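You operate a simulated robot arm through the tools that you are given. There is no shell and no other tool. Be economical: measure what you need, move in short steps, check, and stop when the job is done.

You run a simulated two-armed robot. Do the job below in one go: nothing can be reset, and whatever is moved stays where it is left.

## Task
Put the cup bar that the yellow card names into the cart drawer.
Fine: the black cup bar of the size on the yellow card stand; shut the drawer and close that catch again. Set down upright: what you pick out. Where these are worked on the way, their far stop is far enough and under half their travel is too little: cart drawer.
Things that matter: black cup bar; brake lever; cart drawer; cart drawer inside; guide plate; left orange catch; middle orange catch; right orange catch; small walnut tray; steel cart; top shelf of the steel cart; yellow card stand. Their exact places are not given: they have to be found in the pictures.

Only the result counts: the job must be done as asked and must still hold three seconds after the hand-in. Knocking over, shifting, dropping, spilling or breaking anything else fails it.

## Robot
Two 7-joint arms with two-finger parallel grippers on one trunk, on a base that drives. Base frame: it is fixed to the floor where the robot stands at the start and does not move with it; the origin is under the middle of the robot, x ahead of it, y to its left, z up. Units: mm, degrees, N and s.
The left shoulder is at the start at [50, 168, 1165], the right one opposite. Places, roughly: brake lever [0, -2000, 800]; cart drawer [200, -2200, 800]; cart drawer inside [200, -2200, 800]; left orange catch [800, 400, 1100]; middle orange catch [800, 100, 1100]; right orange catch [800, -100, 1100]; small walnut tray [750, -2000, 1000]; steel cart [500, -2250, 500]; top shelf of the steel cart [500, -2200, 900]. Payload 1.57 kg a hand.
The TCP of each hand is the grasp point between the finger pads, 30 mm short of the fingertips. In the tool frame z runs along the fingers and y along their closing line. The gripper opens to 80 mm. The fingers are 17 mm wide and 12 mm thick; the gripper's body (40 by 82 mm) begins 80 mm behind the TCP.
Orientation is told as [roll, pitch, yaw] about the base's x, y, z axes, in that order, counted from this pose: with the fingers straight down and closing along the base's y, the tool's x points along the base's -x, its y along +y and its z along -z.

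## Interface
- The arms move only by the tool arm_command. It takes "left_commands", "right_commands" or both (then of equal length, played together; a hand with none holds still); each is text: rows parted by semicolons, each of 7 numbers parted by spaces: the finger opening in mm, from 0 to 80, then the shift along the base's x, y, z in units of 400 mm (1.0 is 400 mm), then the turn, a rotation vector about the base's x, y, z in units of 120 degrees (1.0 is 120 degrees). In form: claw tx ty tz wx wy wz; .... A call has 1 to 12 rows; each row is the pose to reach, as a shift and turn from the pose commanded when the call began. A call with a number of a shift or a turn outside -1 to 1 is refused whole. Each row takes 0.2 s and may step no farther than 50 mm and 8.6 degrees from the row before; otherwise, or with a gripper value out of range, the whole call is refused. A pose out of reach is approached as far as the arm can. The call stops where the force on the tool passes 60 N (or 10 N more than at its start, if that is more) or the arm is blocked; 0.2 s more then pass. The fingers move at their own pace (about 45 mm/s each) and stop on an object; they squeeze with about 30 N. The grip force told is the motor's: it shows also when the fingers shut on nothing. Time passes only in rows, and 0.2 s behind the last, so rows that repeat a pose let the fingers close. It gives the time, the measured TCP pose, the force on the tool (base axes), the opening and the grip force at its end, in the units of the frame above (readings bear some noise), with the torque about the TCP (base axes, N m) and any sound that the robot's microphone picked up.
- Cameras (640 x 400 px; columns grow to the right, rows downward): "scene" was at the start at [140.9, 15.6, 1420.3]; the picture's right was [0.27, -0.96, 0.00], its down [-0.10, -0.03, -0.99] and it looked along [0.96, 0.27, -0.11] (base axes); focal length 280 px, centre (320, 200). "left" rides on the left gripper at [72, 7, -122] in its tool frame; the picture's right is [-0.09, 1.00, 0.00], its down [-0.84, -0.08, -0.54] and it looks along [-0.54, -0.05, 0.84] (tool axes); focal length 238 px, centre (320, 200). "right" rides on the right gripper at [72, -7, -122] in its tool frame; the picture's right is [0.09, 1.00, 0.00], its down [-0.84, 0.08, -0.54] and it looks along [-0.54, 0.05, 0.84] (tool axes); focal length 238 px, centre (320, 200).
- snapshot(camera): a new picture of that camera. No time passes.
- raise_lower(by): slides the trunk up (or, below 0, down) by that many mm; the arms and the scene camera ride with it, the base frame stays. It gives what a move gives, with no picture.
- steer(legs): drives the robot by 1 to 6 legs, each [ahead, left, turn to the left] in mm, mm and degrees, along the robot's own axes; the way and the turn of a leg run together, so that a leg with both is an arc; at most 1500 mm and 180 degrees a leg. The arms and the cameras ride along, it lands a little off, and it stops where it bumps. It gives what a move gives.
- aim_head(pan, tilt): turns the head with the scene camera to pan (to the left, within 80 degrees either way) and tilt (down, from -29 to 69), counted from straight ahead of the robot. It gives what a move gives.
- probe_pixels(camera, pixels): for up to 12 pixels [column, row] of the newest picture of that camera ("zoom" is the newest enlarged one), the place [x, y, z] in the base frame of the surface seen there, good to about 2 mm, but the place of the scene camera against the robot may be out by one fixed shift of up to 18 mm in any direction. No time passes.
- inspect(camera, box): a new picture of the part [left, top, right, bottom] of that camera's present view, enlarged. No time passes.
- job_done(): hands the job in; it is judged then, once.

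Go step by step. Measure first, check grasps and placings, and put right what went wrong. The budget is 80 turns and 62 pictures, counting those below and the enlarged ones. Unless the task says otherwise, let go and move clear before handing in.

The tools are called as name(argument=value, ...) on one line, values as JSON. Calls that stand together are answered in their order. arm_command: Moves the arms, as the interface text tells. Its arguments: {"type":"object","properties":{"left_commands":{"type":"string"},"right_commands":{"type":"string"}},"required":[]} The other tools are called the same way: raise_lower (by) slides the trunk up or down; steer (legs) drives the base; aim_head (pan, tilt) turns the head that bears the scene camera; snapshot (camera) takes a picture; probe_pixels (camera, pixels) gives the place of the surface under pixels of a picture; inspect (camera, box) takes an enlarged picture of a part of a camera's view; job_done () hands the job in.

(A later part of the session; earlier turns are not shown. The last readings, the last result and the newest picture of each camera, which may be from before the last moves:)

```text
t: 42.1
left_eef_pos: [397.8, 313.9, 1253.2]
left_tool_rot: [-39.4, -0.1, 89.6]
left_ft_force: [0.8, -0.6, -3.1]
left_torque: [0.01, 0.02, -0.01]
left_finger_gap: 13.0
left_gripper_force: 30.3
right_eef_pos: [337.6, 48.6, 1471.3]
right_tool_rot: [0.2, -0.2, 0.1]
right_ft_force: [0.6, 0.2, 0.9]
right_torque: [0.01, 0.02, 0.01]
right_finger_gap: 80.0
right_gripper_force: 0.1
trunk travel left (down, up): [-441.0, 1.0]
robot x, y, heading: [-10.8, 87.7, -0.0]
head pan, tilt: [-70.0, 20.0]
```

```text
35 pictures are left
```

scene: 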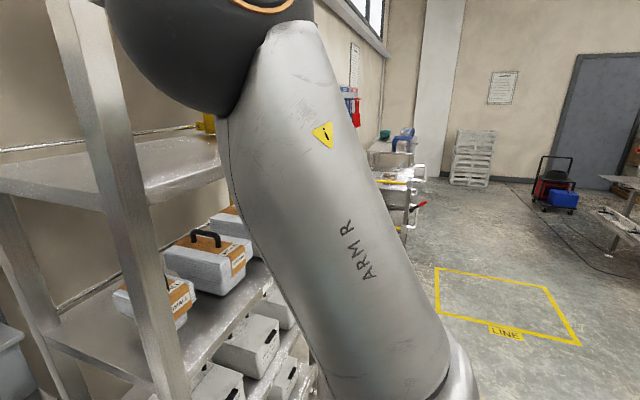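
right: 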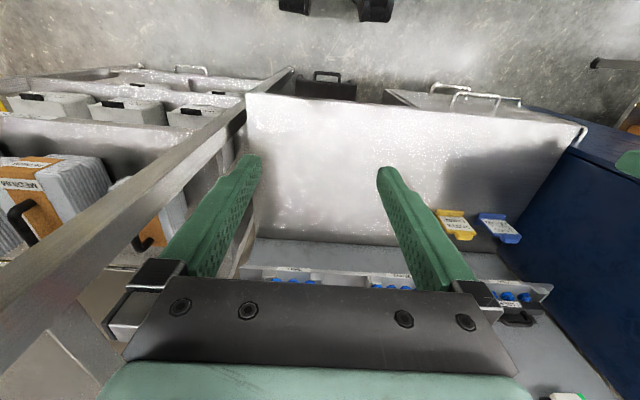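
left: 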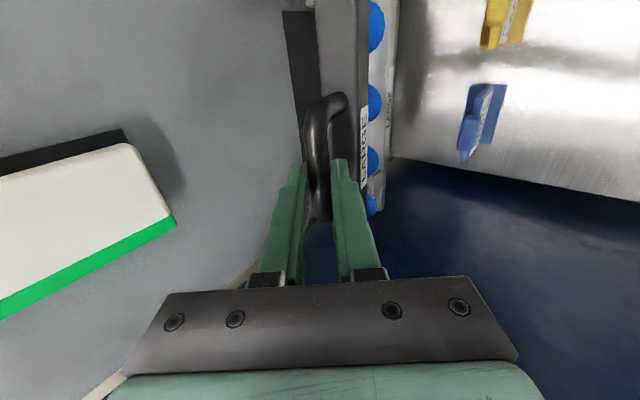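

The way right along the floor is free; the cart shows at px (395,180). I'll drive right about 1200 and look again.

steer(legs=[[-60, -1200, 0]])

aim_head(pan=-30, tilt=30)

snapshot(camera="scene")

```text
t: 52.8
left_eef_pos: [329.3, -880.9, 1254.1]
left_tool_rot: [-39.4, -0.1, 88.2]
left_ft_force: [0.7, -0.5, -0.9]
left_torque: [-0.01, -0.01, 0.0]
left_finger_gap: 0.0
left_gripper_force: 20.8
right_eef_pos: [262.7, -1145.1, 1472.0]
right_tool_rot: [0.1, -0.2, -1.3]
right_ft_force: [-0.2, 0.3, 0.5]
right_torque: [-0.02, 0.02, 0.03]
right_finger_gap: 79.8
right_gripper_force: 0.1
trunk travel left (down, up): [-441.0, 1.0]
robot x, y, heading: [-81.6, -1098.6, -1.3]
head pan, tilt: [-70.0, 20.0]
```

```text
t: 53.9
left_eef_pos: [330.0, -879.7, 1253.3]
left_tool_rot: [-39.5, -0.2, 88.3]
left_ft_force: [0.6, -0.2, -0.5]
left_torque: [-0.01, -0.03, -0.05]
left_finger_gap: 0.0
left_gripper_force: 21.4
right_eef_pos: [262.9, -1144.6, 1471.6]
right_tool_rot: [0.1, -0.1, -1.3]
right_ft_force: [-0.2, 0.0, 0.0]
right_torque: [-0.03, -0.03, 0.03]
right_finger_gap: 80.0
right_gripper_force: 0.0
trunk travel left (down, up): [-441.0, 1.0]
robot x, y, heading: [-82.0, -1102.3, -1.3]
head pan, tilt: [-30.0, 30.0]
```

```text
34 pictures are left
```

scene: 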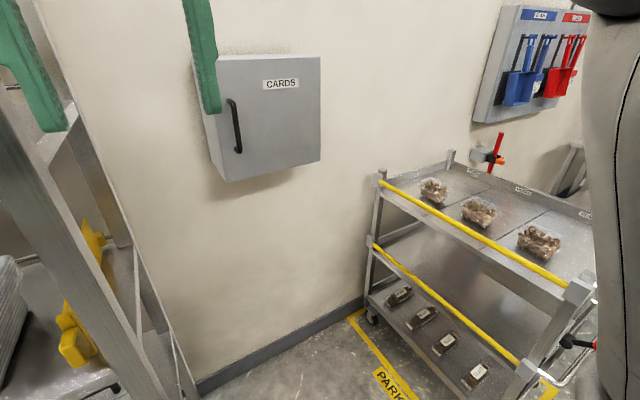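

The left gripper reads 0 opening: the bar was lost on the drive. I must find it: look left and down.

aim_head(pan=55, tilt=40)

snapshot(camera="scene")

snapshot(camera="left")

```text
t: 55.5
left_eef_pos: [329.7, -879.8, 1252.7]
left_tool_rot: [-39.4, -0.2, 88.4]
left_ft_force: [-0.4, -0.3, -1.0]
left_torque: [-0.02, 0.04, 0.02]
left_finger_gap: 0.1
left_gripper_force: 21.5
right_eef_pos: [262.7, -1144.7, 1472.6]
right_tool_rot: [0.1, -0.2, -1.3]
right_ft_force: [-0.7, 1.0, -0.6]
right_torque: [0.03, 0.01, -0.03]
right_finger_gap: 80.0
right_gripper_force: 0.0
trunk travel left (down, up): [-441.0, 1.0]
robot x, y, heading: [-82.1, -1100.2, -1.3]
head pan, tilt: [55.0, 40.0]
```

```text
33 pictures are left
```

scene: 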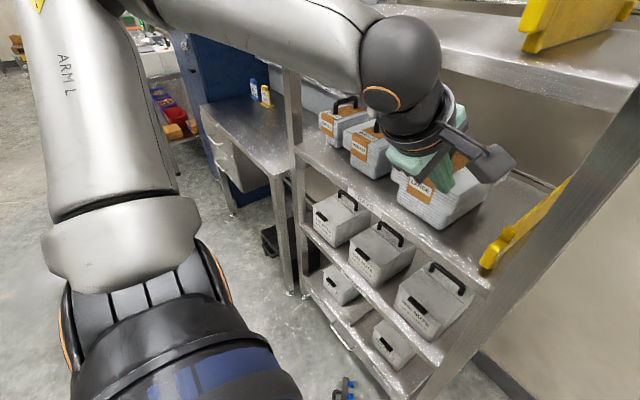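

```text
32 pictures are left
```

left: 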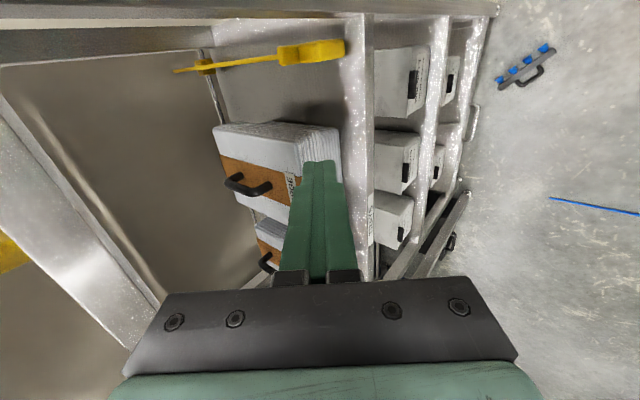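

The bar lies on the floor (left px 525,65). I'll measure it.

probe_pixels(camera="left", pixels=[[500, 80], [550, 48], [525, 62], [540, 72], [512, 85], [528, 80], [485, 40], [478, 110], [460, 240]])

inspect(camera="left", box=[475, 30, 575, 100])

```text
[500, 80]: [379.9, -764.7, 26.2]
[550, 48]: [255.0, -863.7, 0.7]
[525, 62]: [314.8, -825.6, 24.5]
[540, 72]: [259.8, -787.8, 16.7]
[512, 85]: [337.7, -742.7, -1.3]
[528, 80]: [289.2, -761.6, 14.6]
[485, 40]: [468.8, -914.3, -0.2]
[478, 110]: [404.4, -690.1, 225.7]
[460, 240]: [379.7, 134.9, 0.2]
```

```text
5.71 times, centred on (525, 65) of left
```

zoom: 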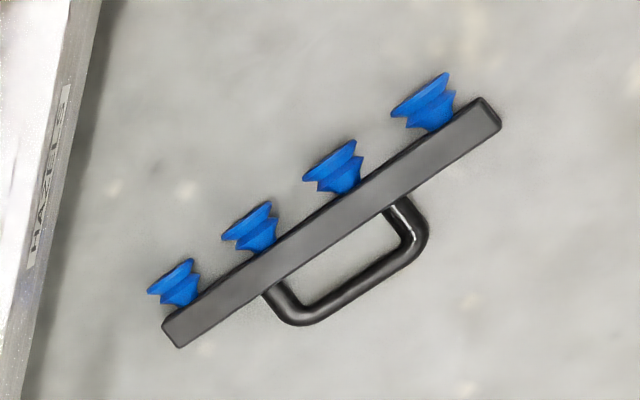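

The bar lies on its side on the floor; handle centre near (275,-775,14). I'll back off a little, lower the trunk, and test whether the hand can reach floor level.

steer(legs=[[-200, 0, 0]])

raise_lower(by=-441)

arm_command(left_commands="60 -0.05 0 0 0 0.06 0; 60 -0.1 0 -0.05 0 0.12 0; 60 -0.15 0 -0.15 0 0.18 0; 60 -0.2 0 -0.25 0 0.24 0; 60 -0.2 0 -0.35 0 0.3 0; 60 -0.2 0 -0.45 0 0.33 0; 60 -0.2 0 -0.55 0 0.33 0; 60 -0.2 0 -0.65 0 0.33 0; 60 -0.2 0 -0.75 0 0.33 0")

aim_head(pan=40, tilt=60)

snapshot(camera="scene")

```text
t: 57.1
left_eef_pos: [131.4, -877.6, 1254.1]
left_tool_rot: [-39.4, 0.0, 88.2]
left_ft_force: [0.0, 0.7, 0.1]
left_torque: [0.02, -0.01, -0.03]
left_finger_gap: 0.1
left_gripper_force: 21.4
right_eef_pos: [66.1, -1142.3, 1472.4]
right_tool_rot: [0.2, -0.2, -1.5]
right_ft_force: [-1.2, 0.8, 0.1]
right_torque: [0.02, -0.03, 0.02]
right_finger_gap: 80.2
right_gripper_force: 0.1
trunk travel left (down, up): [-441.0, 1.0]
robot x, y, heading: [-279.9, -1091.2, -1.8]
head pan, tilt: [55.0, 40.0]
```

```text
refused: -441 is not a number from -400 to 400
```

```text
t: 59.1
left_eef_pos: [52.7, -878.4, 951.6]
left_tool_rot: [0.0, 1.2, 88.5]
left_ft_force: [0.3, -0.1, -0.3]
left_torque: [-0.03, 0.02, 0.0]
left_finger_gap: 59.9
left_gripper_force: 0.1
right_eef_pos: [66.3, -1141.8, 1471.8]
right_tool_rot: [0.1, -0.2, -1.5]
right_ft_force: [0.0, 0.0, -0.5]
right_torque: [-0.04, 0.02, 0.02]
right_finger_gap: 80.3
right_gripper_force: 0.0
trunk travel left (down, up): [-441.0, 1.0]
robot x, y, heading: [-277.1, -1097.2, -1.5]
head pan, tilt: [55.0, 40.0]
```

```text
t: 59.9
left_eef_pos: [52.8, -878.2, 952.0]
left_tool_rot: [0.1, 1.2, 88.4]
left_ft_force: [-0.2, -0.9, 0.5]
left_torque: [0.01, 0.03, 0.01]
left_finger_gap: 59.8
left_gripper_force: 0.0
right_eef_pos: [66.6, -1142.2, 1471.7]
right_tool_rot: [0.1, -0.2, -1.5]
right_ft_force: [0.7, 0.5, -0.2]
right_torque: [0.02, -0.01, -0.03]
right_finger_gap: 80.1
right_gripper_force: 0.0
trunk travel left (down, up): [-441.0, 1.0]
robot x, y, heading: [-276.4, -1095.2, -1.7]
head pan, tilt: [40.0, 60.0]
```

```text
30 pictures are left
```

scene: 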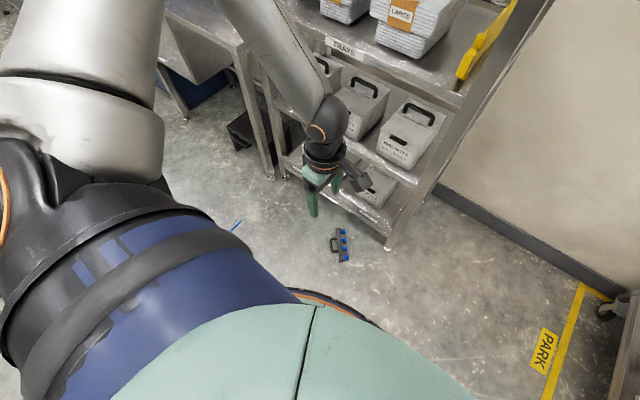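

raise_lower(by=-400)

raise_lower(by=-41)

arm_command(left_commands="60 0 0 -0.1 0 0 0; 60 0 0 -0.2 0 0 0; 60 0 0 -0.3 0 0 0; 60 0 0 -0.4 0 0 0; 60 0 0 -0.5 0 0 0; 60 0 0 -0.6 0 0 0; 60 0 0 -0.7 0 0 0; 60 0 0 -0.8 0 0 0; 60 0 0 -0.9 0 0 0; 60 0 0 -1.0 0 0 0")

snapshot(camera="left")

```text
t: 63.7
left_eef_pos: [51.2, -879.1, 551.7]
left_tool_rot: [0.2, 1.2, 88.4]
left_ft_force: [-0.1, -0.8, -0.6]
left_torque: [0.01, -0.04, 0.03]
left_finger_gap: 60.0
left_gripper_force: 0.1
right_eef_pos: [66.5, -1140.6, 1071.6]
right_tool_rot: [0.1, -0.1, -1.5]
right_ft_force: [-0.4, -0.7, 0.0]
right_torque: [0.01, -0.03, 0.01]
right_finger_gap: 80.5
right_gripper_force: 0.0
trunk travel left (down, up): [-41.0, 401.0]
robot x, y, heading: [-276.9, -1094.5, -1.6]
head pan, tilt: [40.0, 60.0]
```

```text
t: 64.6
left_eef_pos: [51.8, -879.1, 511.4]
left_tool_rot: [0.2, 1.2, 88.3]
left_ft_force: [-0.4, 0.1, 0.5]
left_torque: [0.03, -0.02, 0.0]
left_finger_gap: 59.9
left_gripper_force: 0.0
right_eef_pos: [64.7, -1141.2, 1031.7]
right_tool_rot: [0.1, -0.3, -1.4]
right_ft_force: [-0.1, 0.3, 0.4]
right_torque: [-0.06, 0.01, -0.03]
right_finger_gap: 80.1
right_gripper_force: 0.0
trunk travel left (down, up): [0.0, 442.0]
robot x, y, heading: [-280.3, -1093.9, -1.8]
head pan, tilt: [40.0, 60.0]
```

```text
t: 66.8
left_eef_pos: [34.5, -787.5, 426.7]
left_tool_rot: [0.2, 1.2, 88.4]
left_ft_force: [0.2, 0.4, 0.0]
left_torque: [-0.04, 0.03, -0.02]
left_finger_gap: 60.0
left_gripper_force: 0.0
left hand out of reach, approached as far as the arm can: row 2, 3, 4, 5, 6, 7, 8, 9, 10
right_eef_pos: [65.4, -1141.6, 1030.9]
right_tool_rot: [0.1, -0.2, -1.6]
right_ft_force: [-0.4, -0.7, -0.1]
right_torque: [-0.02, -0.02, 0.0]
right_finger_gap: 80.1
right_gripper_force: 0.0
trunk travel left (down, up): [0.0, 442.0]
robot x, y, heading: [-277.3, -1097.2, -1.5]
head pan, tilt: [40.0, 60.0]
```

```text
29 pictures are left
```

left: 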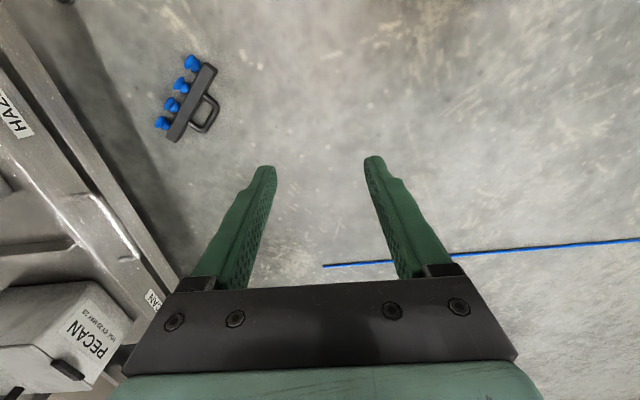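

The yaw-90 pose hits a joint limit at z 427. The handle runs diagonally, so yaw ≈39 suits it better; I'll turn and try to descend.

arm_command(left_commands="60 0 -0.05 0.03 0 0 -0.07; 60 0 -0.1 0.03 0 0 -0.14; 60 0 -0.15 0 0 0 -0.21; 60 0 -0.2 -0.1 0 0 -0.28; 60 0 -0.2 -0.2 0 0 -0.35; 60 0 -0.2 -0.3 0 0 -0.41; 60 0 -0.2 -0.4 0 0 -0.41; 60 0 -0.2 -0.5 0 0 -0.41; 60 0 -0.2 -0.6 0 0 -0.41; 60 0 -0.2 -0.7 0 0 -0.41; 60 0 -0.2 -0.8 0 0 -0.41; 60 0 -0.2 -0.9 0 0 -0.41")

```text
t: 69.4
left_eef_pos: [25.8, -785.1, 426.7]
left_tool_rot: [0.2, 1.2, 39.2]
left_ft_force: [-1.1, -0.1, -0.3]
left_torque: [0.01, -0.01, 0.0]
left_finger_gap: 60.0
left_gripper_force: 0.1
left hand out of reach, approached as far as the arm can: row 2, 3, 4, 5, 6, 7, 8, 9, 10, 11, 12
right_eef_pos: [66.4, -1141.0, 1030.8]
right_tool_rot: [0.0, -0.2, -1.5]
right_ft_force: [-0.9, 0.3, 0.8]
right_torque: [-0.01, 0.01, -0.01]
right_finger_gap: 80.2
right_gripper_force: 0.1
trunk travel left (down, up): [0.0, 442.0]
robot x, y, heading: [-280.9, -1097.7, -1.6]
head pan, tilt: [40.0, 60.0]
```

arm_command(left_commands="60 0.05 -0.03 0.1 0 0 0; 60 0.15 -0.06 0.15 0 0 0; 60 0.25 -0.09 0.2 0 0 0; 60 0.35 -0.13 0.22 0 0 0; 60 0.45 -0.17 0.22 0 0 0; 60 0.55 -0.2 0.2 0 0 0; 60 0.62 -0.22 0.12 0 0 0; 60 0.62 -0.22 0.02 0 0 0; 60 0.6 -0.22 -0.1 0 0 0; 60 0.58 -0.22 -0.2 0 0 0; 60 0.56 -0.22 -0.3 0 0 0; 60 0.54 -0.22 -0.4 0 0 0")

snapshot(camera="scene")

```text
t: 72.0
left_eef_pos: [149.2, -801.5, 466.4]
left_tool_rot: [0.1, 1.1, 39.3]
left_ft_force: [-0.7, 0.9, -0.5]
left_torque: [0.0, 0.03, -0.01]
left_finger_gap: 60.0
left_gripper_force: 0.0
left hand out of reach, approached as far as the arm can: row 5, 6, 7, 8, 9, 10, 11, 12
right_eef_pos: [66.0, -1141.2, 1030.5]
right_tool_rot: [0.1, -0.3, -1.5]
right_ft_force: [0.6, 0.1, 0.3]
right_torque: [0.03, 0.01, -0.03]
right_finger_gap: 79.9
right_gripper_force: 0.0
trunk travel left (down, up): [0.0, 442.0]
robot x, y, heading: [-277.2, -1094.8, -1.4]
head pan, tilt: [40.0, 60.0]
```

```text
28 pictures are left
```

scene: 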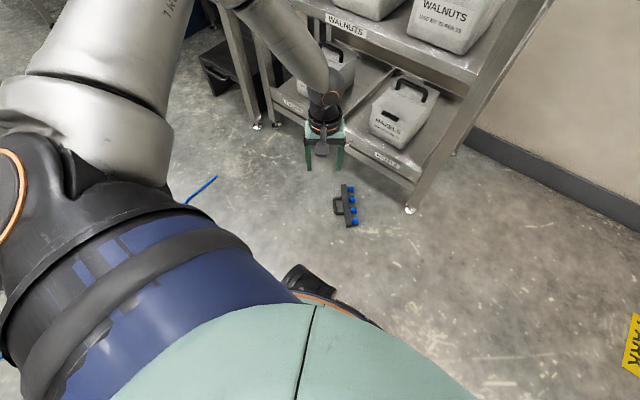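

The arm holds an elbow-up posture. I'll try stretching it straight out to the side and then down, to let the elbow drop.

arm_command(left_commands="60 -0.05 0.05 0.08 0 0 0; 60 -0.1 0.1 0.16 0 0 0; 60 -0.15 0.16 0.24 0 0 0; 60 -0.2 0.22 0.32 0 0 0; 60 -0.25 0.28 0.4 0 0 0; 60 -0.3 0.35 0.46 0 0 0; 60 -0.35 0.43 0.5 0 0 0; 60 -0.4 0.51 0.52 0 0 0; 60 -0.45 0.6 0.52 0 0 0; 60 -0.5 0.7 0.52 0 0 0; 60 -0.55 0.8 0.52 0 0 0; 60 -0.6 0.9 0.5 0 0 0")

arm_command(left_commands="60 0 0 -0.1 0 0 0; 60 0 0 -0.2 0 0 0; 60 0 0 -0.3 0 0 0; 60 0 0 -0.4 0 0 0; 60 0 -0.02 -0.5 0 0 0; 60 0 -0.05 -0.6 0 0 0; 60 0 -0.1 -0.7 0 0 0; 60 0 -0.15 -0.8 0 0 0; 60 0 -0.2 -0.9 0 0 0; 60 0 -0.25 -1.0 0 0 0")

aim_head(pan=75, tilt=45)

snapshot(camera="scene")

```text
t: 74.6
left_eef_pos: [-87.7, -451.6, 670.7]
left_tool_rot: [0.2, 1.2, 39.1]
left_ft_force: [-0.1, 0.1, 0.5]
left_torque: [0.05, 0.02, -0.03]
left_finger_gap: 60.1
left_gripper_force: 0.2
right_eef_pos: [66.5, -1141.3, 1031.7]
right_tool_rot: [0.0, -0.2, -1.5]
right_ft_force: [0.2, -0.5, -0.1]
right_torque: [0.01, -0.03, 0.03]
right_finger_gap: 79.9
right_gripper_force: 0.1
trunk travel left (down, up): [0.0, 442.0]
robot x, y, heading: [-279.8, -1094.3, -1.7]
head pan, tilt: [40.0, 60.0]
```

```text
t: 76.8
left_eef_pos: [-86.6, -554.2, 269.9]
left_tool_rot: [0.2, 1.2, 39.3]
left_ft_force: [-0.6, -0.6, 0.3]
left_torque: [-0.01, 0.0, -0.01]
left_finger_gap: 59.7
left_gripper_force: 0.0
right_eef_pos: [65.4, -1141.4, 1031.4]
right_tool_rot: [0.1, -0.2, -1.5]
right_ft_force: [0.2, -1.1, -0.9]
right_torque: [-0.02, -0.03, 0.01]
right_finger_gap: 79.9
right_gripper_force: 0.0
trunk travel left (down, up): [0.0, 442.0]
robot x, y, heading: [-277.8, -1092.1, -1.5]
head pan, tilt: [40.0, 60.0]
```

```text
t: 77.8
left_eef_pos: [-86.9, -554.1, 271.8]
left_tool_rot: [0.1, 1.1, 39.2]
left_ft_force: [-0.7, 1.0, -0.1]
left_torque: [0.03, 0.01, -0.02]
left_finger_gap: 60.2
left_gripper_force: 0.1
right_eef_pos: [65.5, -1141.7, 1030.6]
right_tool_rot: [0.1, -0.2, -1.5]
right_ft_force: [0.4, 0.5, 0.0]
right_torque: [-0.03, 0.02, -0.03]
right_finger_gap: 80.2
right_gripper_force: 0.1
trunk travel left (down, up): [0.0, 442.0]
robot x, y, heading: [-278.5, -1095.1, -1.5]
head pan, tilt: [75.0, 45.0]
```

```text
27 pictures are left
```

scene: 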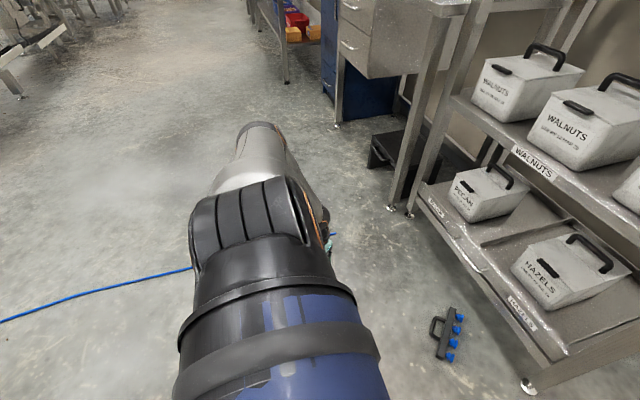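

The elbow has dropped and the hand reached z 270 without limit. Keep descending, carefully, to test the floor.

arm_command(left_commands="60 0 -0.03 -0.1 0 0 0; 60 0 -0.06 -0.2 0 0 0; 60 0 -0.1 -0.3 0 0 0; 60 0 -0.14 -0.4 0 0 0; 60 0 -0.18 -0.5 0 0 0; 60 0 -0.18 -0.57 0 0 0")

snapshot(camera="left")

```text
t: 79.2
left_eef_pos: [-98.9, -635.6, 106.7]
left_tool_rot: [0.2, 1.2, 39.2]
left_ft_force: [-0.5, -0.3, -0.1]
left_torque: [0.03, -0.02, -0.01]
left_finger_gap: 60.0
left_gripper_force: 0.1
left hand out of reach, approached as far as the arm can: row 4, 5, 6
right_eef_pos: [66.1, -1141.5, 1030.5]
right_tool_rot: [0.0, -0.2, -1.5]
right_ft_force: [0.2, -0.9, -1.2]
right_torque: [0.02, -0.01, -0.01]
right_finger_gap: 80.1
right_gripper_force: 0.1
trunk travel left (down, up): [0.0, 442.0]
robot x, y, heading: [-281.6, -1094.7, -1.5]
head pan, tilt: [75.0, 45.0]
```

```text
26 pictures are left
```

left: 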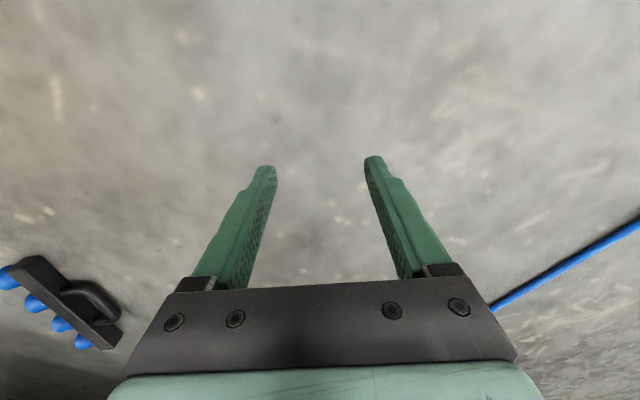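

The hand got to z 107 at 320 mm from the shoulder; nearer in, the floor should just be reachable. I'll tuck the hand in, turn the robot to face the bar from its handle side, and drive sideways to it.

arm_command(left_commands="60 -0.01 -0.08 0.05 0 0 0.06; 60 -0.02 -0.18 0.08 0 0 0.12; 60 -0.03 -0.28 0.1 0 0 0.18; 60 -0.04 -0.38 0.1 0 0 0.24; 60 -0.04 -0.48 0.1 0 0 0.3; 60 -0.04 -0.48 0.1 0 0 0.36; 60 -0.04 -0.48 0.1 0 0 0.42")

steer(legs=[[0, 0, -44], [0, 340, 0]])

aim_head(pan=30, tilt=69)

snapshot(camera="scene")

snapshot(camera="left")

```text
t: 80.2
left_eef_pos: [-118.2, -751.8, 148.0]
left_tool_rot: [2.1, -1.1, 65.2]
left_ft_force: [3.7, 13.8, 3.8]
left_torque: [-2.2, 0.56, -0.21]
left_finger_gap: 60.1
left_gripper_force: 0.0
right_eef_pos: [65.5, -1141.8, 1030.1]
right_tool_rot: [0.0, -0.2, -1.5]
right_ft_force: [0.8, 0.6, 0.5]
right_torque: [-0.01, 0.0, 0.02]
right_finger_gap: 80.0
right_gripper_force: 0.1
trunk travel left (down, up): [0.0, 442.0]
robot x, y, heading: [-275.4, -1095.6, -1.6]
head pan, tilt: [75.0, 45.0]
stopped in row 5 (left hand): the force on the tool passed its limit at 102 N (the readings are from after the stop); the commanded pose is now the measured one
```

```text
t: 85.8
left_eef_pos: [321.3, -719.3, 148.1]
left_tool_rot: [2.1, -1.1, 20.9]
left_ft_force: [26.7, 13.0, 1.3]
left_torque: [-1.71, 3.58, -0.04]
left_finger_gap: 59.9
left_gripper_force: 0.1
right_eef_pos: [181.5, -1128.4, 1031.2]
right_tool_rot: [0.1, -0.2, -45.8]
right_ft_force: [0.5, 0.1, 0.7]
right_torque: [-0.01, 0.0, 0.01]
right_finger_gap: 80.1
right_gripper_force: 0.1
trunk travel left (down, up): [0.0, 442.0]
robot x, y, heading: [-27.8, -852.1, -45.8]
head pan, tilt: [75.0, 45.0]
```

```text
t: 86.9
left_eef_pos: [322.6, -720.4, 149.4]
left_tool_rot: [2.2, -1.2, 21.0]
left_ft_force: [4.6, 1.9, 0.1]
left_torque: [-0.26, 0.56, 0.0]
left_finger_gap: 59.9
left_gripper_force: 0.2
right_eef_pos: [183.3, -1128.5, 1030.0]
right_tool_rot: [0.1, -0.1, -45.8]
right_ft_force: [0.9, -0.3, -0.7]
right_torque: [-0.02, 0.03, -0.04]
right_finger_gap: 79.9
right_gripper_force: 0.1
trunk travel left (down, up): [0.0, 442.0]
robot x, y, heading: [-29.0, -851.3, -45.7]
head pan, tilt: [30.0, 68.8]
```

```text
25 pictures are left
```

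scene: 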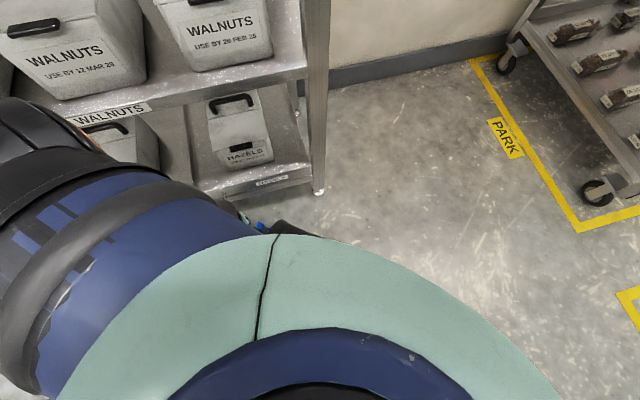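

```text
24 pictures are left
```

left: 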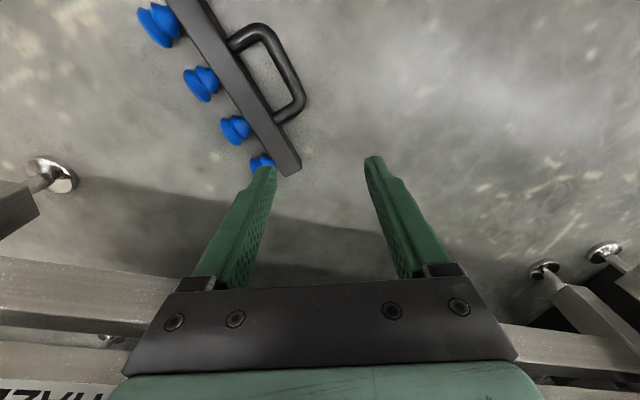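

The hand touched the base's side (force 102 N, now 4.6 N), so the side is closed off. I'll probe what the black part by the bar (scene px 295,228) is, and the bar itself.

probe_pixels(camera="scene", pixels=[[283, 224], [295, 228], [310, 235], [262, 226], [246, 216], [317, 192], [275, 232]])

probe_pixels(camera="left", pixels=[[180, 5], [235, 75], [290, 160], [210, 15], [245, 35], [280, 60], [285, 110], [265, 30], [60, 175], [298, 90]])

inspect(camera="scene", box=[180, 170, 340, 270])

```text
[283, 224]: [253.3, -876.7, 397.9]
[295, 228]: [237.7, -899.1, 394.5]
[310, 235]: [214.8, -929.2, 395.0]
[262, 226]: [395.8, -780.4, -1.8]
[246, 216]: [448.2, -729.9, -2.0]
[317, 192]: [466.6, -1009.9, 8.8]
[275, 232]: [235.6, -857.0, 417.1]
```

```text
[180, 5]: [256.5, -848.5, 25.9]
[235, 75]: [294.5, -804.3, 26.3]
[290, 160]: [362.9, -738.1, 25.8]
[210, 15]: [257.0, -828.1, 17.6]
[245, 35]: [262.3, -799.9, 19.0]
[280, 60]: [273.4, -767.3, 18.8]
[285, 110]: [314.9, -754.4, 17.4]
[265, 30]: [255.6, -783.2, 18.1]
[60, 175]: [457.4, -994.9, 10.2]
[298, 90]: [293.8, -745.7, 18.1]
```

```text
4.00 times, centred on (260, 220) of scene
```

zoom: 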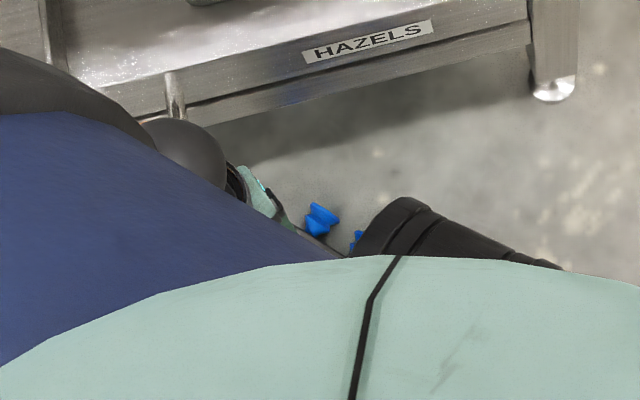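

The base is about 400 mm tall and 225+ forward, so the floor can only be reached close beside it. The bar lies along (0.70,0.72) with its handle centre at (275,-770). Best plan: take it with the right hand beside the base, robot heading about 46°. First I'll free the left hand, back off, and send the right arm out sideways and down.

arm_command(left_commands="60 0.04 0.04 0.02 0 0 0; 60 0.06 0.06 0.1 0 0 0; 60 0.06 0.06 0.2 0 0 0; 60 0.06 0.06 0.3 0 0 0; 60 0.06 0.06 0.4 0 0 0; 60 0.06 0.06 0.5 0 0 0")

steer(legs=[[-250, 0, 0], [0, 0, 92]])

```text
t: 88.3
left_eef_pos: [346.2, -694.0, 349.3]
left_tool_rot: [2.3, -1.0, 20.9]
left_ft_force: [-0.8, 0.1, -0.1]
left_torque: [0.02, 0.02, -0.02]
left_finger_gap: 60.0
left_gripper_force: 0.0
right_eef_pos: [182.8, -1127.8, 1030.7]
right_tool_rot: [0.1, -0.2, -45.8]
right_ft_force: [-0.4, 0.1, 0.2]
right_torque: [0.0, -0.02, -0.02]
right_finger_gap: 80.1
right_gripper_force: 0.1
trunk travel left (down, up): [0.0, 442.0]
robot x, y, heading: [-31.3, -852.5, -46.0]
head pan, tilt: [30.0, 68.8]
```

```text
t: 94.1
left_eef_pos: [-383.1, -303.8, 349.2]
left_tool_rot: [2.1, -1.1, 113.8]
left_ft_force: [-0.1, -0.2, -0.1]
left_torque: [0.04, -0.01, 0.03]
left_finger_gap: 59.9
left_gripper_force: 0.0
right_eef_pos: [57.8, -446.8, 1030.9]
right_tool_rot: [0.1, -0.2, 46.9]
right_ft_force: [0.6, -0.5, 1.2]
right_torque: [0.0, 0.04, 0.02]
right_finger_gap: 80.1
right_gripper_force: 0.1
trunk travel left (down, up): [0.0, 442.0]
robot x, y, heading: [-207.1, -674.0, 47.2]
head pan, tilt: [30.0, 68.8]
```

I'll face heading 0 so the right side is free, then send the right arm out and down.

steer(legs=[[0, 0, -47]])

arm_command(right_commands="60 -0.026 -0.1 -0.06 0 0 0; 60 -0.052 -0.2 -0.12 0 0 0; 60 -0.078 -0.3 -0.18 0 0 0; 60 -0.104 -0.4 -0.24 0 0 0; 60 -0.13 -0.5 -0.3 0 0 0; 60 -0.156 -0.6 -0.36 0 0 0; 60 -0.182 -0.7 -0.42 0 0 0; 60 -0.21 -0.8 -0.48 0 0 0; 60 -0.236 -0.9 -0.54 0 0 0; 60 -0.262 -1.0 -0.6 0 0 0")

arm_command(right_commands="60 -0.026 -0.1 -0.06 0 0 0; 60 -0.052 -0.2 -0.12 0 0 0; 60 -0.078 -0.3 -0.18 0 0 0; 60 -0.104 -0.4 -0.24 0 0 0; 60 -0.13 -0.5 -0.3 0 0 0; 60 -0.13 -0.5 -0.4 0 0 0; 60 -0.13 -0.5 -0.5 0 0 0; 60 -0.13 -0.48 -0.6 0 0 0; 60 -0.13 -0.45 -0.7 0 0 0; 60 -0.13 -0.42 -0.8 0 0 0; 60 -0.13 -0.38 -0.9 0 0 0; 60 -0.13 -0.32 -1.0 0 0 0")

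```text
t: 96.6
left_eef_pos: [-56.8, -290.5, 350.2]
left_tool_rot: [2.1, -1.0, 67.0]
left_ft_force: [-0.2, 0.1, 0.4]
left_torque: [0.03, 0.01, 0.02]
left_finger_gap: 60.3
left_gripper_force: 0.0
right_eef_pos: [139.0, -710.3, 1031.9]
right_tool_rot: [0.0, -0.2, 0.2]
right_ft_force: [0.3, -0.3, 0.5]
right_torque: [0.02, 0.03, 0.01]
right_finger_gap: 80.1
right_gripper_force: 0.0
trunk travel left (down, up): [0.0, 442.0]
robot x, y, heading: [-205.7, -671.4, 0.3]
head pan, tilt: [30.0, 68.8]
```

```text
t: 98.8
left_eef_pos: [-56.8, -291.1, 349.9]
left_tool_rot: [2.1, -1.1, 66.9]
left_ft_force: [0.0, -0.3, -0.7]
left_torque: [0.02, -0.01, 0.01]
left_finger_gap: 60.1
left_gripper_force: 0.1
right_eef_pos: [91.7, -1076.5, 777.7]
right_tool_rot: [0.0, -0.4, 0.0]
right_ft_force: [0.4, -0.2, -0.3]
right_torque: [-0.03, 0.03, 0.01]
right_finger_gap: 60.2
right_gripper_force: 0.1
right hand out of reach, approached as far as the arm can: row 8, 9, 10
trunk travel left (down, up): [0.0, 442.0]
robot x, y, heading: [-205.5, -668.9, 0.3]
head pan, tilt: [30.0, 68.8]
```

```text
t: 101.4
left_eef_pos: [-56.5, -291.3, 350.2]
left_tool_rot: [2.1, -1.1, 67.0]
left_ft_force: [0.4, -0.6, 0.0]
left_torque: [0.01, 0.01, -0.01]
left_finger_gap: 59.9
left_gripper_force: 0.0
right_eef_pos: [38.4, -1206.0, 379.9]
right_tool_rot: [0.0, -0.3, 0.1]
right_ft_force: [0.3, 0.5, -0.8]
right_torque: [0.0, 0.03, -0.02]
right_finger_gap: 60.2
right_gripper_force: 0.1
right hand out of reach, approached as far as the arm can: row 1
trunk travel left (down, up): [0.0, 442.0]
robot x, y, heading: [-208.6, -669.8, 0.2]
head pan, tilt: [30.0, 68.8]
```

The right arm's elbow is down too. I'll bring it in beside the base and test how low it gets.

arm_command(right_commands="60 -0.04 0.04 -0.1 0 0 0; 60 -0.08 0.1 -0.19 0 0 0; 60 -0.13 0.16 -0.28 0 0 0; 60 -0.18 0.23 -0.37 0 0 0; 60 -0.23 0.31 -0.45 0 0 0; 60 -0.29 0.4 -0.51 0 0 0; 60 -0.34 0.49 -0.56 0 0 0; 60 -0.36 0.56 -0.6 0 0 0; 60 -0.36 0.56 -0.7 0 0 0; 60 -0.36 0.56 -0.8 0 0 0; 60 -0.36 0.56 -0.85 0 0 0")

snapshot(camera="right")

```text
t: 103.8
left_eef_pos: [-56.9, -291.2, 349.1]
left_tool_rot: [2.1, -1.1, 66.9]
left_ft_force: [-0.4, -1.3, -0.2]
left_torque: [-0.04, -0.01, 0.0]
left_finger_gap: 59.9
left_gripper_force: 0.2
right_eef_pos: [-110.9, -981.7, 48.9]
right_tool_rot: [-0.1, 0.5, 0.4]
right_ft_force: [-1.1, -2.4, -0.8]
right_torque: [-0.03, 0.04, 0.06]
right_finger_gap: 58.6
right_gripper_force: 0.0
right hand out of reach, approached as far as the arm can: row 11
trunk travel left (down, up): [0.0, 442.0]
robot x, y, heading: [-204.9, -673.4, -0.1]
head pan, tilt: [30.0, 68.8]
```

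```text
22 pictures are left
```

right: 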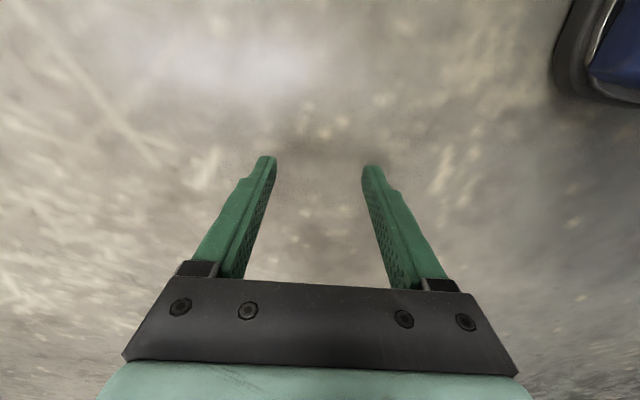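

TCP reached z 49 at 147 mm from the shoulder. I'll probe the base edge seen at right px (560–630, 20–100) to see how much closer I can get.

probe_pixels(camera="right", pixels=[[565, 50], [580, 85], [600, 100], [620, 60], [635, 104], [570, 10], [590, 5], [420, 190]])

```text
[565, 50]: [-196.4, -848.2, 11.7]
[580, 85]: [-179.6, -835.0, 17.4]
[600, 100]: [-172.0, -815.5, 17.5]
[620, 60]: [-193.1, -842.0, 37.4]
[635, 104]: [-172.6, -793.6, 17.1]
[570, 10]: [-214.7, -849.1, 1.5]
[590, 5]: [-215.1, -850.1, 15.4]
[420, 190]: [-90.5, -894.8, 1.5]
```

The base corner is only near rel (33,-178), so there's floor room closer in front of the shoulder. I'll test nearer in.

arm_command(right_commands="60 0.04 0.06 0.02 0 0 0; 60 0.08 0.12 0.02 0 0 0; 60 0.1 0.18 0.02 0 0 0; 60 0.1 0.18 -0.02 0 0 0; 60 0.1 0.18 -0.04 0 0 0")

```text
t: 104.5
left_eef_pos: [-56.9, -290.8, 349.5]
left_tool_rot: [2.2, -1.1, 66.9]
left_ft_force: [-0.4, 0.4, 1.7]
left_torque: [0.02, 0.0, 0.0]
left_finger_gap: 59.8
left_gripper_force: 0.0
right_eef_pos: [-56.2, -963.2, 61.1]
right_tool_rot: [-1.4, -2.5, -1.1]
right_ft_force: [25.8, -5.3, -7.0]
right_torque: [0.39, 2.91, -0.94]
right_finger_gap: 59.8
right_gripper_force: 0.1
trunk travel left (down, up): [0.0, 442.0]
robot x, y, heading: [-206.6, -674.6, 0.2]
head pan, tilt: [30.0, 68.8]
stopped in row 3 (right hand): the force on the tool passed its limit at 65 N (the readings are from after the stop); the commanded pose is now the measured one
```

Contact again (26 N in +x). I'll look at what's touching.

aim_head(pan=-45, tilt=69)

snapshot(camera="scene")

snapshot(camera="right")

```text
t: 105.9
left_eef_pos: [-55.9, -291.3, 349.2]
left_tool_rot: [2.0, -1.2, 66.9]
left_ft_force: [-0.8, 0.6, 0.4]
left_torque: [-0.04, 0.01, -0.01]
left_finger_gap: 60.0
left_gripper_force: 0.1
right_eef_pos: [-57.5, -966.7, 61.2]
right_tool_rot: [-1.8, -2.1, -0.9]
right_ft_force: [34.0, -17.8, -1.3]
right_torque: [1.93, 3.89, -1.15]
right_finger_gap: 60.1
right_gripper_force: 0.1
trunk travel left (down, up): [0.0, 442.0]
robot x, y, heading: [-206.8, -668.8, 0.1]
head pan, tilt: [-45.0, 68.8]
```

```text
21 pictures are left
```

scene: 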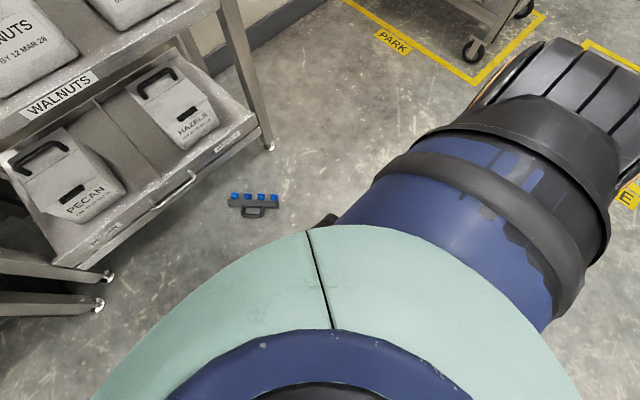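

```text
20 pictures are left
```

right: 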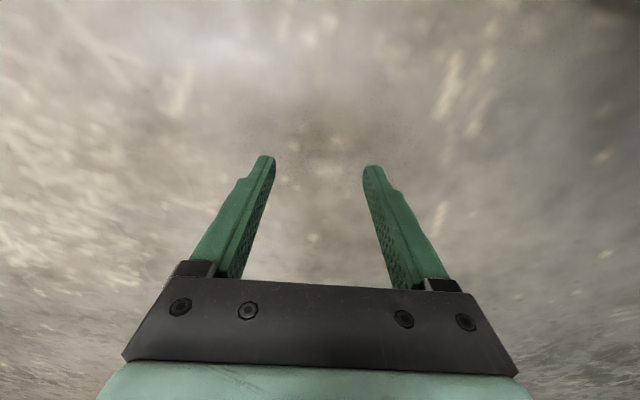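

The contact is with the camera bracket against the base. I'll go back to the pose that worked (94 ahead, 308 right, z 49), lift slightly, turn to 44° and drive so this spot comes over the bar's middle (303,-795).

arm_command(right_commands="60 -0.02 -0.05 0.03 0 0 0; 60 -0.08 -0.06 0.08 0 0 0; 60 -0.13 -0.06 0.16 0 0 0; 60 -0.13 -0.05 0.2 0 0 0")

steer(legs=[[0, 0, 44], [185, -137, 0]])

snapshot(camera="right")

```text
t: 106.9
left_eef_pos: [-57.0, -290.6, 349.3]
left_tool_rot: [2.1, -1.0, 67.0]
left_ft_force: [0.1, -0.4, 0.3]
left_torque: [0.0, -0.02, -0.03]
left_finger_gap: 60.0
left_gripper_force: 0.0
right_eef_pos: [-112.2, -987.4, 142.7]
right_tool_rot: [-1.8, -2.1, -0.9]
right_ft_force: [19.0, -10.8, -6.2]
right_torque: [1.03, 2.17, -0.6]
right_finger_gap: 59.6
right_gripper_force: 0.1
trunk travel left (down, up): [0.0, 442.0]
robot x, y, heading: [-204.4, -671.0, 0.0]
head pan, tilt: [-45.0, 68.8]
```

```text
t: 110.8
left_eef_pos: [-137.6, -264.4, 349.3]
left_tool_rot: [2.0, -1.2, 111.1]
left_ft_force: [-0.1, 0.1, -0.7]
left_torque: [0.02, -0.01, -0.01]
left_finger_gap: 59.9
left_gripper_force: 0.1
right_eef_pos: [307.7, -802.9, 142.8]
right_tool_rot: [-1.9, -2.0, 43.2]
right_ft_force: [32.7, -0.2, 1.2]
right_torque: [-0.11, 3.98, -0.55]
right_finger_gap: 59.2
right_gripper_force: 0.2
trunk travel left (down, up): [0.0, 442.0]
robot x, y, heading: [22.6, -641.9, 44.4]
head pan, tilt: [-45.0, 68.8]
```

```text
19 pictures are left
```

right: 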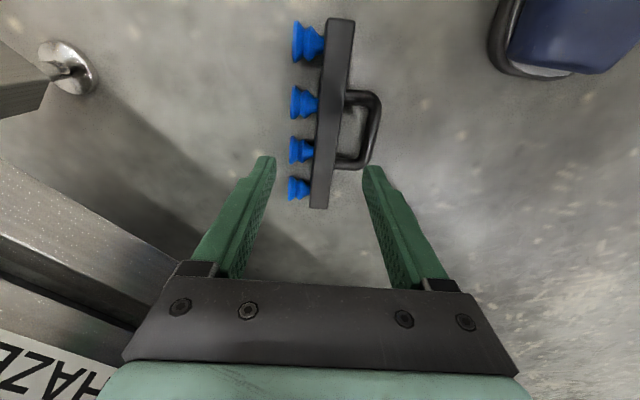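

The bar is in view between the fingers (px 335,115). I'll measure it, and note a 33 N side push remains which I'll relieve.

probe_pixels(camera="right", pixels=[[340, 22], [335, 80], [330, 115], [325, 150], [319, 205], [372, 105], [365, 150], [345, 130], [318, 120], [304, 100], [302, 150], [322, 45]])

inspect(camera="right", box=[260, 0, 400, 220])

arm_command(right_commands="50 0.04 -0.04 0 0 0 0; 50 0.08 -0.06 0 0 0 0; 50 0.08 -0.06 0 0 0 0")

```text
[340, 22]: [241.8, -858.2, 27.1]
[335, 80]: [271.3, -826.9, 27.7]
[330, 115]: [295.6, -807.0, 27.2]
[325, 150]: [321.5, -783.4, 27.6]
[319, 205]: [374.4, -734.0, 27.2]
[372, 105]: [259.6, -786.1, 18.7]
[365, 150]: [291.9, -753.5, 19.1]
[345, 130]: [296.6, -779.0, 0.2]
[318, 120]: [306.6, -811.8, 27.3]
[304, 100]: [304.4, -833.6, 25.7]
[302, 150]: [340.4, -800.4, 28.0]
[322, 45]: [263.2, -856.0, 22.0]
```

```text
1.82 times, centred on (330, 110) of right
```

zoom: 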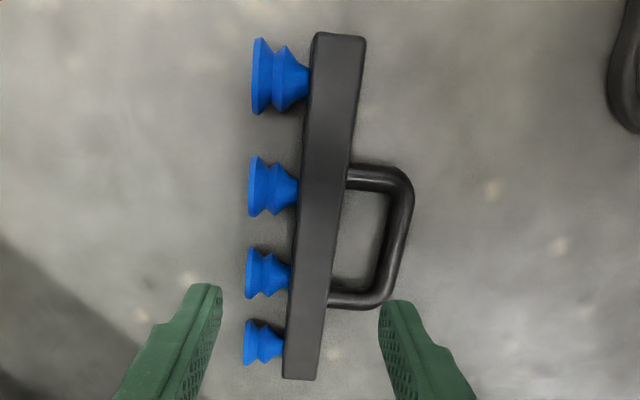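

```text
t: 111.6
left_eef_pos: [-137.1, -264.0, 349.9]
left_tool_rot: [2.1, -1.1, 111.1]
left_ft_force: [-0.4, 0.0, 0.3]
left_torque: [0.02, 0.02, 0.04]
left_finger_gap: 60.1
left_gripper_force: 0.0
right_eef_pos: [341.3, -827.6, 142.1]
right_tool_rot: [-1.9, -2.0, 43.2]
right_ft_force: [0.3, -0.2, 0.2]
right_torque: [-0.01, -0.01, -0.01]
right_finger_gap: 49.8
right_gripper_force: 0.0
trunk travel left (down, up): [0.0, 442.0]
robot x, y, heading: [23.2, -643.2, 44.0]
head pan, tilt: [-45.0, 68.8]
```

The bar's middle is (308,-796), top z 27, at angle 43°, and the hand is aligned with it. I'll move the base 20 mm ahead so the low pose falls on the bar's middle.

steer(legs=[[20, 0, 0]])

```text
t: 112.4
left_eef_pos: [-123.6, -251.0, 348.8]
left_tool_rot: [2.1, -1.0, 111.1]
left_ft_force: [0.6, -0.3, 0.5]
left_torque: [0.0, 0.01, 0.01]
left_finger_gap: 60.0
left_gripper_force: 0.1
right_eef_pos: [354.0, -811.3, 142.2]
right_tool_rot: [-1.9, -2.0, 43.3]
right_ft_force: [0.4, -0.7, 0.0]
right_torque: [0.03, 0.02, -0.02]
right_finger_gap: 49.8
right_gripper_force: 0.0
trunk travel left (down, up): [0.0, 442.0]
robot x, y, heading: [35.5, -627.8, 44.6]
head pan, tilt: [-45.0, 68.8]
```

arm_command(right_commands="40 -0.03 0.01 -0.07 0 0.023 0; 40 -0.07 0.022 -0.13 0 0.023 0; 40 -0.115 0.038 -0.17 0 0.023 0; 40 -0.115 0.038 -0.2 0 0.023 0; 40 -0.115 0.038 -0.22 0 0.023 0")

inspect(camera="right", box=[200, 60, 440, 280])

```text
t: 113.6
left_eef_pos: [-122.3, -251.4, 349.1]
left_tool_rot: [2.2, -1.1, 111.1]
left_ft_force: [0.1, 0.6, 0.4]
left_torque: [0.04, 0.0, 0.0]
left_finger_gap: 60.1
left_gripper_force: 0.0
right_eef_pos: [312.6, -795.7, 57.3]
right_tool_rot: [-0.1, -0.3, 43.3]
right_ft_force: [23.0, -1.7, 5.7]
right_torque: [0.36, 2.91, -0.21]
right_finger_gap: 39.9
right_gripper_force: 0.1
trunk travel left (down, up): [0.0, 442.0]
robot x, y, heading: [37.3, -626.0, 44.3]
head pan, tilt: [-45.0, 68.8]
```

```text
1.82 times, centred on (320, 170) of right
```

zoom: 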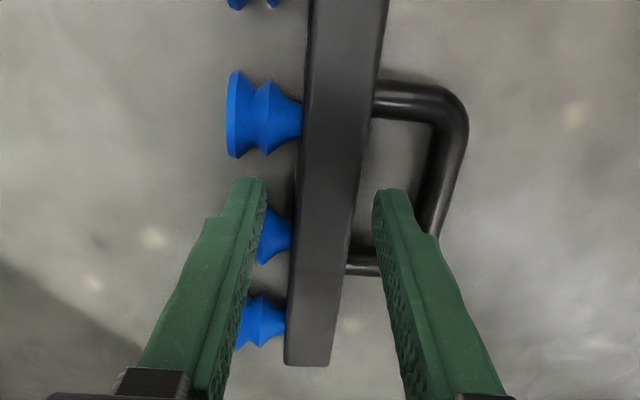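

The fingers straddle the bar body; a 23 N push against the base remains. Descend the last 12 mm.

arm_command(right_commands="40 -0.005 0 -0.02 0 0 0; 40 -0.005 0 -0.035 0 0 0; 40 -0.005 0 -0.045 0 0 0; 40 -0.005 0 -0.045 0 0 0")

inspect(camera="right", box=[200, 60, 440, 280])

```text
t: 114.8
left_eef_pos: [-124.7, -250.4, 350.1]
left_tool_rot: [2.1, -1.0, 111.2]
left_ft_force: [-0.4, -0.1, 0.3]
left_torque: [0.01, 0.0, -0.02]
left_finger_gap: 59.9
left_gripper_force: 0.1
right_eef_pos: [312.4, -821.3, 47.3]
right_tool_rot: [-2.0, 0.8, 43.4]
right_ft_force: [0.0, -0.5, 0.2]
right_torque: [-0.02, 0.0, 0.0]
right_finger_gap: 40.1
right_gripper_force: 0.0
right hand out of reach, approached as far as the arm can: row 1, 2, 3, 4
trunk travel left (down, up): [0.0, 442.0]
robot x, y, heading: [34.9, -629.8, 44.2]
head pan, tilt: [-45.0, 68.8]
stopped in row 4 (right hand): the arm was blocked; the commanded pose is now the measured one
```

```text
1.82 times, centred on (320, 170) of right
```

zoom: 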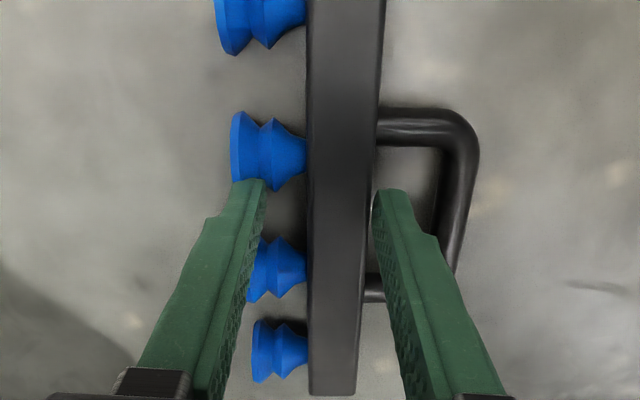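

The fingers are around the body between the two middle cups. I'll close and see the grip.

arm_command(right_commands="20 0 0 0 0 0 0; 0 0 0 0 0 0 0; 0 0 0 0 0 0 0; 0 0 0 0 0 0 0")

inspect(camera="right", box=[200, 60, 440, 280])

```text
t: 115.8
left_eef_pos: [-122.0, -250.6, 350.4]
left_tool_rot: [2.1, -1.1, 111.0]
left_ft_force: [0.3, 0.4, 0.1]
left_torque: [0.01, 0.01, 0.01]
left_finger_gap: 60.2
left_gripper_force: 0.0
right_eef_pos: [311.2, -821.6, 48.2]
right_tool_rot: [-1.9, 0.8, 43.4]
right_ft_force: [1.6, -0.3, 0.0]
right_torque: [-0.02, 0.04, -0.01]
right_finger_gap: 23.5
right_gripper_force: 30.0
trunk travel left (down, up): [0.0, 442.0]
robot x, y, heading: [35.9, -627.7, 44.5]
head pan, tilt: [-45.0, 68.8]
```

```text
1.82 times, centred on (320, 170) of right
```

zoom: 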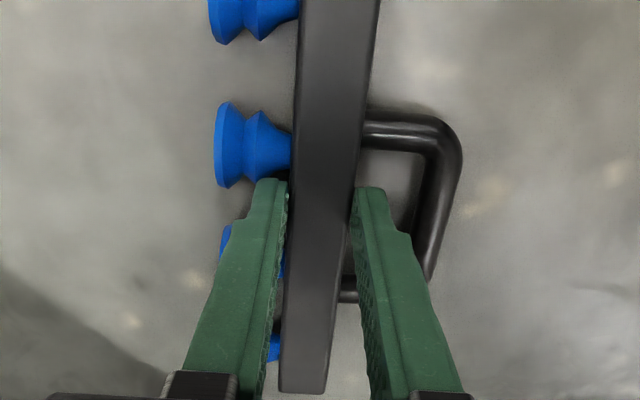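

Gripped flat on the body at 23.5 mm. Lift slowly with the trunk.

raise_lower(by=60)

raise_lower(by=382)

snapshot(camera="right")

```text
t: 116.8
left_eef_pos: [-121.8, -251.6, 410.3]
left_tool_rot: [2.0, -1.1, 111.2]
left_ft_force: [-0.6, -0.3, -0.1]
left_torque: [0.02, -0.01, -0.04]
left_finger_gap: 60.0
left_gripper_force: 0.1
right_eef_pos: [311.7, -820.9, 109.0]
right_tool_rot: [-1.8, 0.8, 43.3]
right_ft_force: [0.5, -0.6, -2.7]
right_torque: [0.0, 0.02, -0.02]
right_finger_gap: 23.6
right_gripper_force: 30.3
trunk travel left (down, up): [-60.0, 382.0]
robot x, y, heading: [35.9, -630.4, 44.4]
head pan, tilt: [-45.0, 68.8]
```

```text
t: 120.5
left_eef_pos: [-123.6, -250.2, 791.2]
left_tool_rot: [2.1, -1.1, 111.1]
left_ft_force: [-0.2, 0.6, 0.3]
left_torque: [0.0, 0.0, 0.02]
left_finger_gap: 60.0
left_gripper_force: 0.1
right_eef_pos: [311.6, -820.5, 490.5]
right_tool_rot: [-1.8, 0.8, 43.4]
right_ft_force: [0.2, -0.2, -2.6]
right_torque: [-0.02, 0.01, 0.02]
right_finger_gap: 23.6
right_gripper_force: 30.2
trunk travel left (down, up): [-442.0, 0.0]
robot x, y, heading: [37.1, -626.7, 44.2]
head pan, tilt: [-45.0, 68.8]
```

```text
14 pictures are left
```

right: 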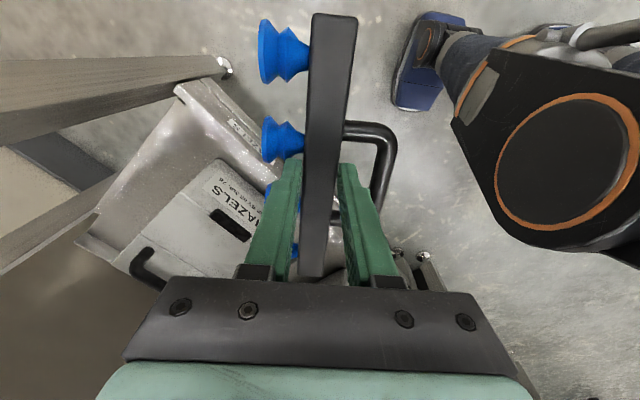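

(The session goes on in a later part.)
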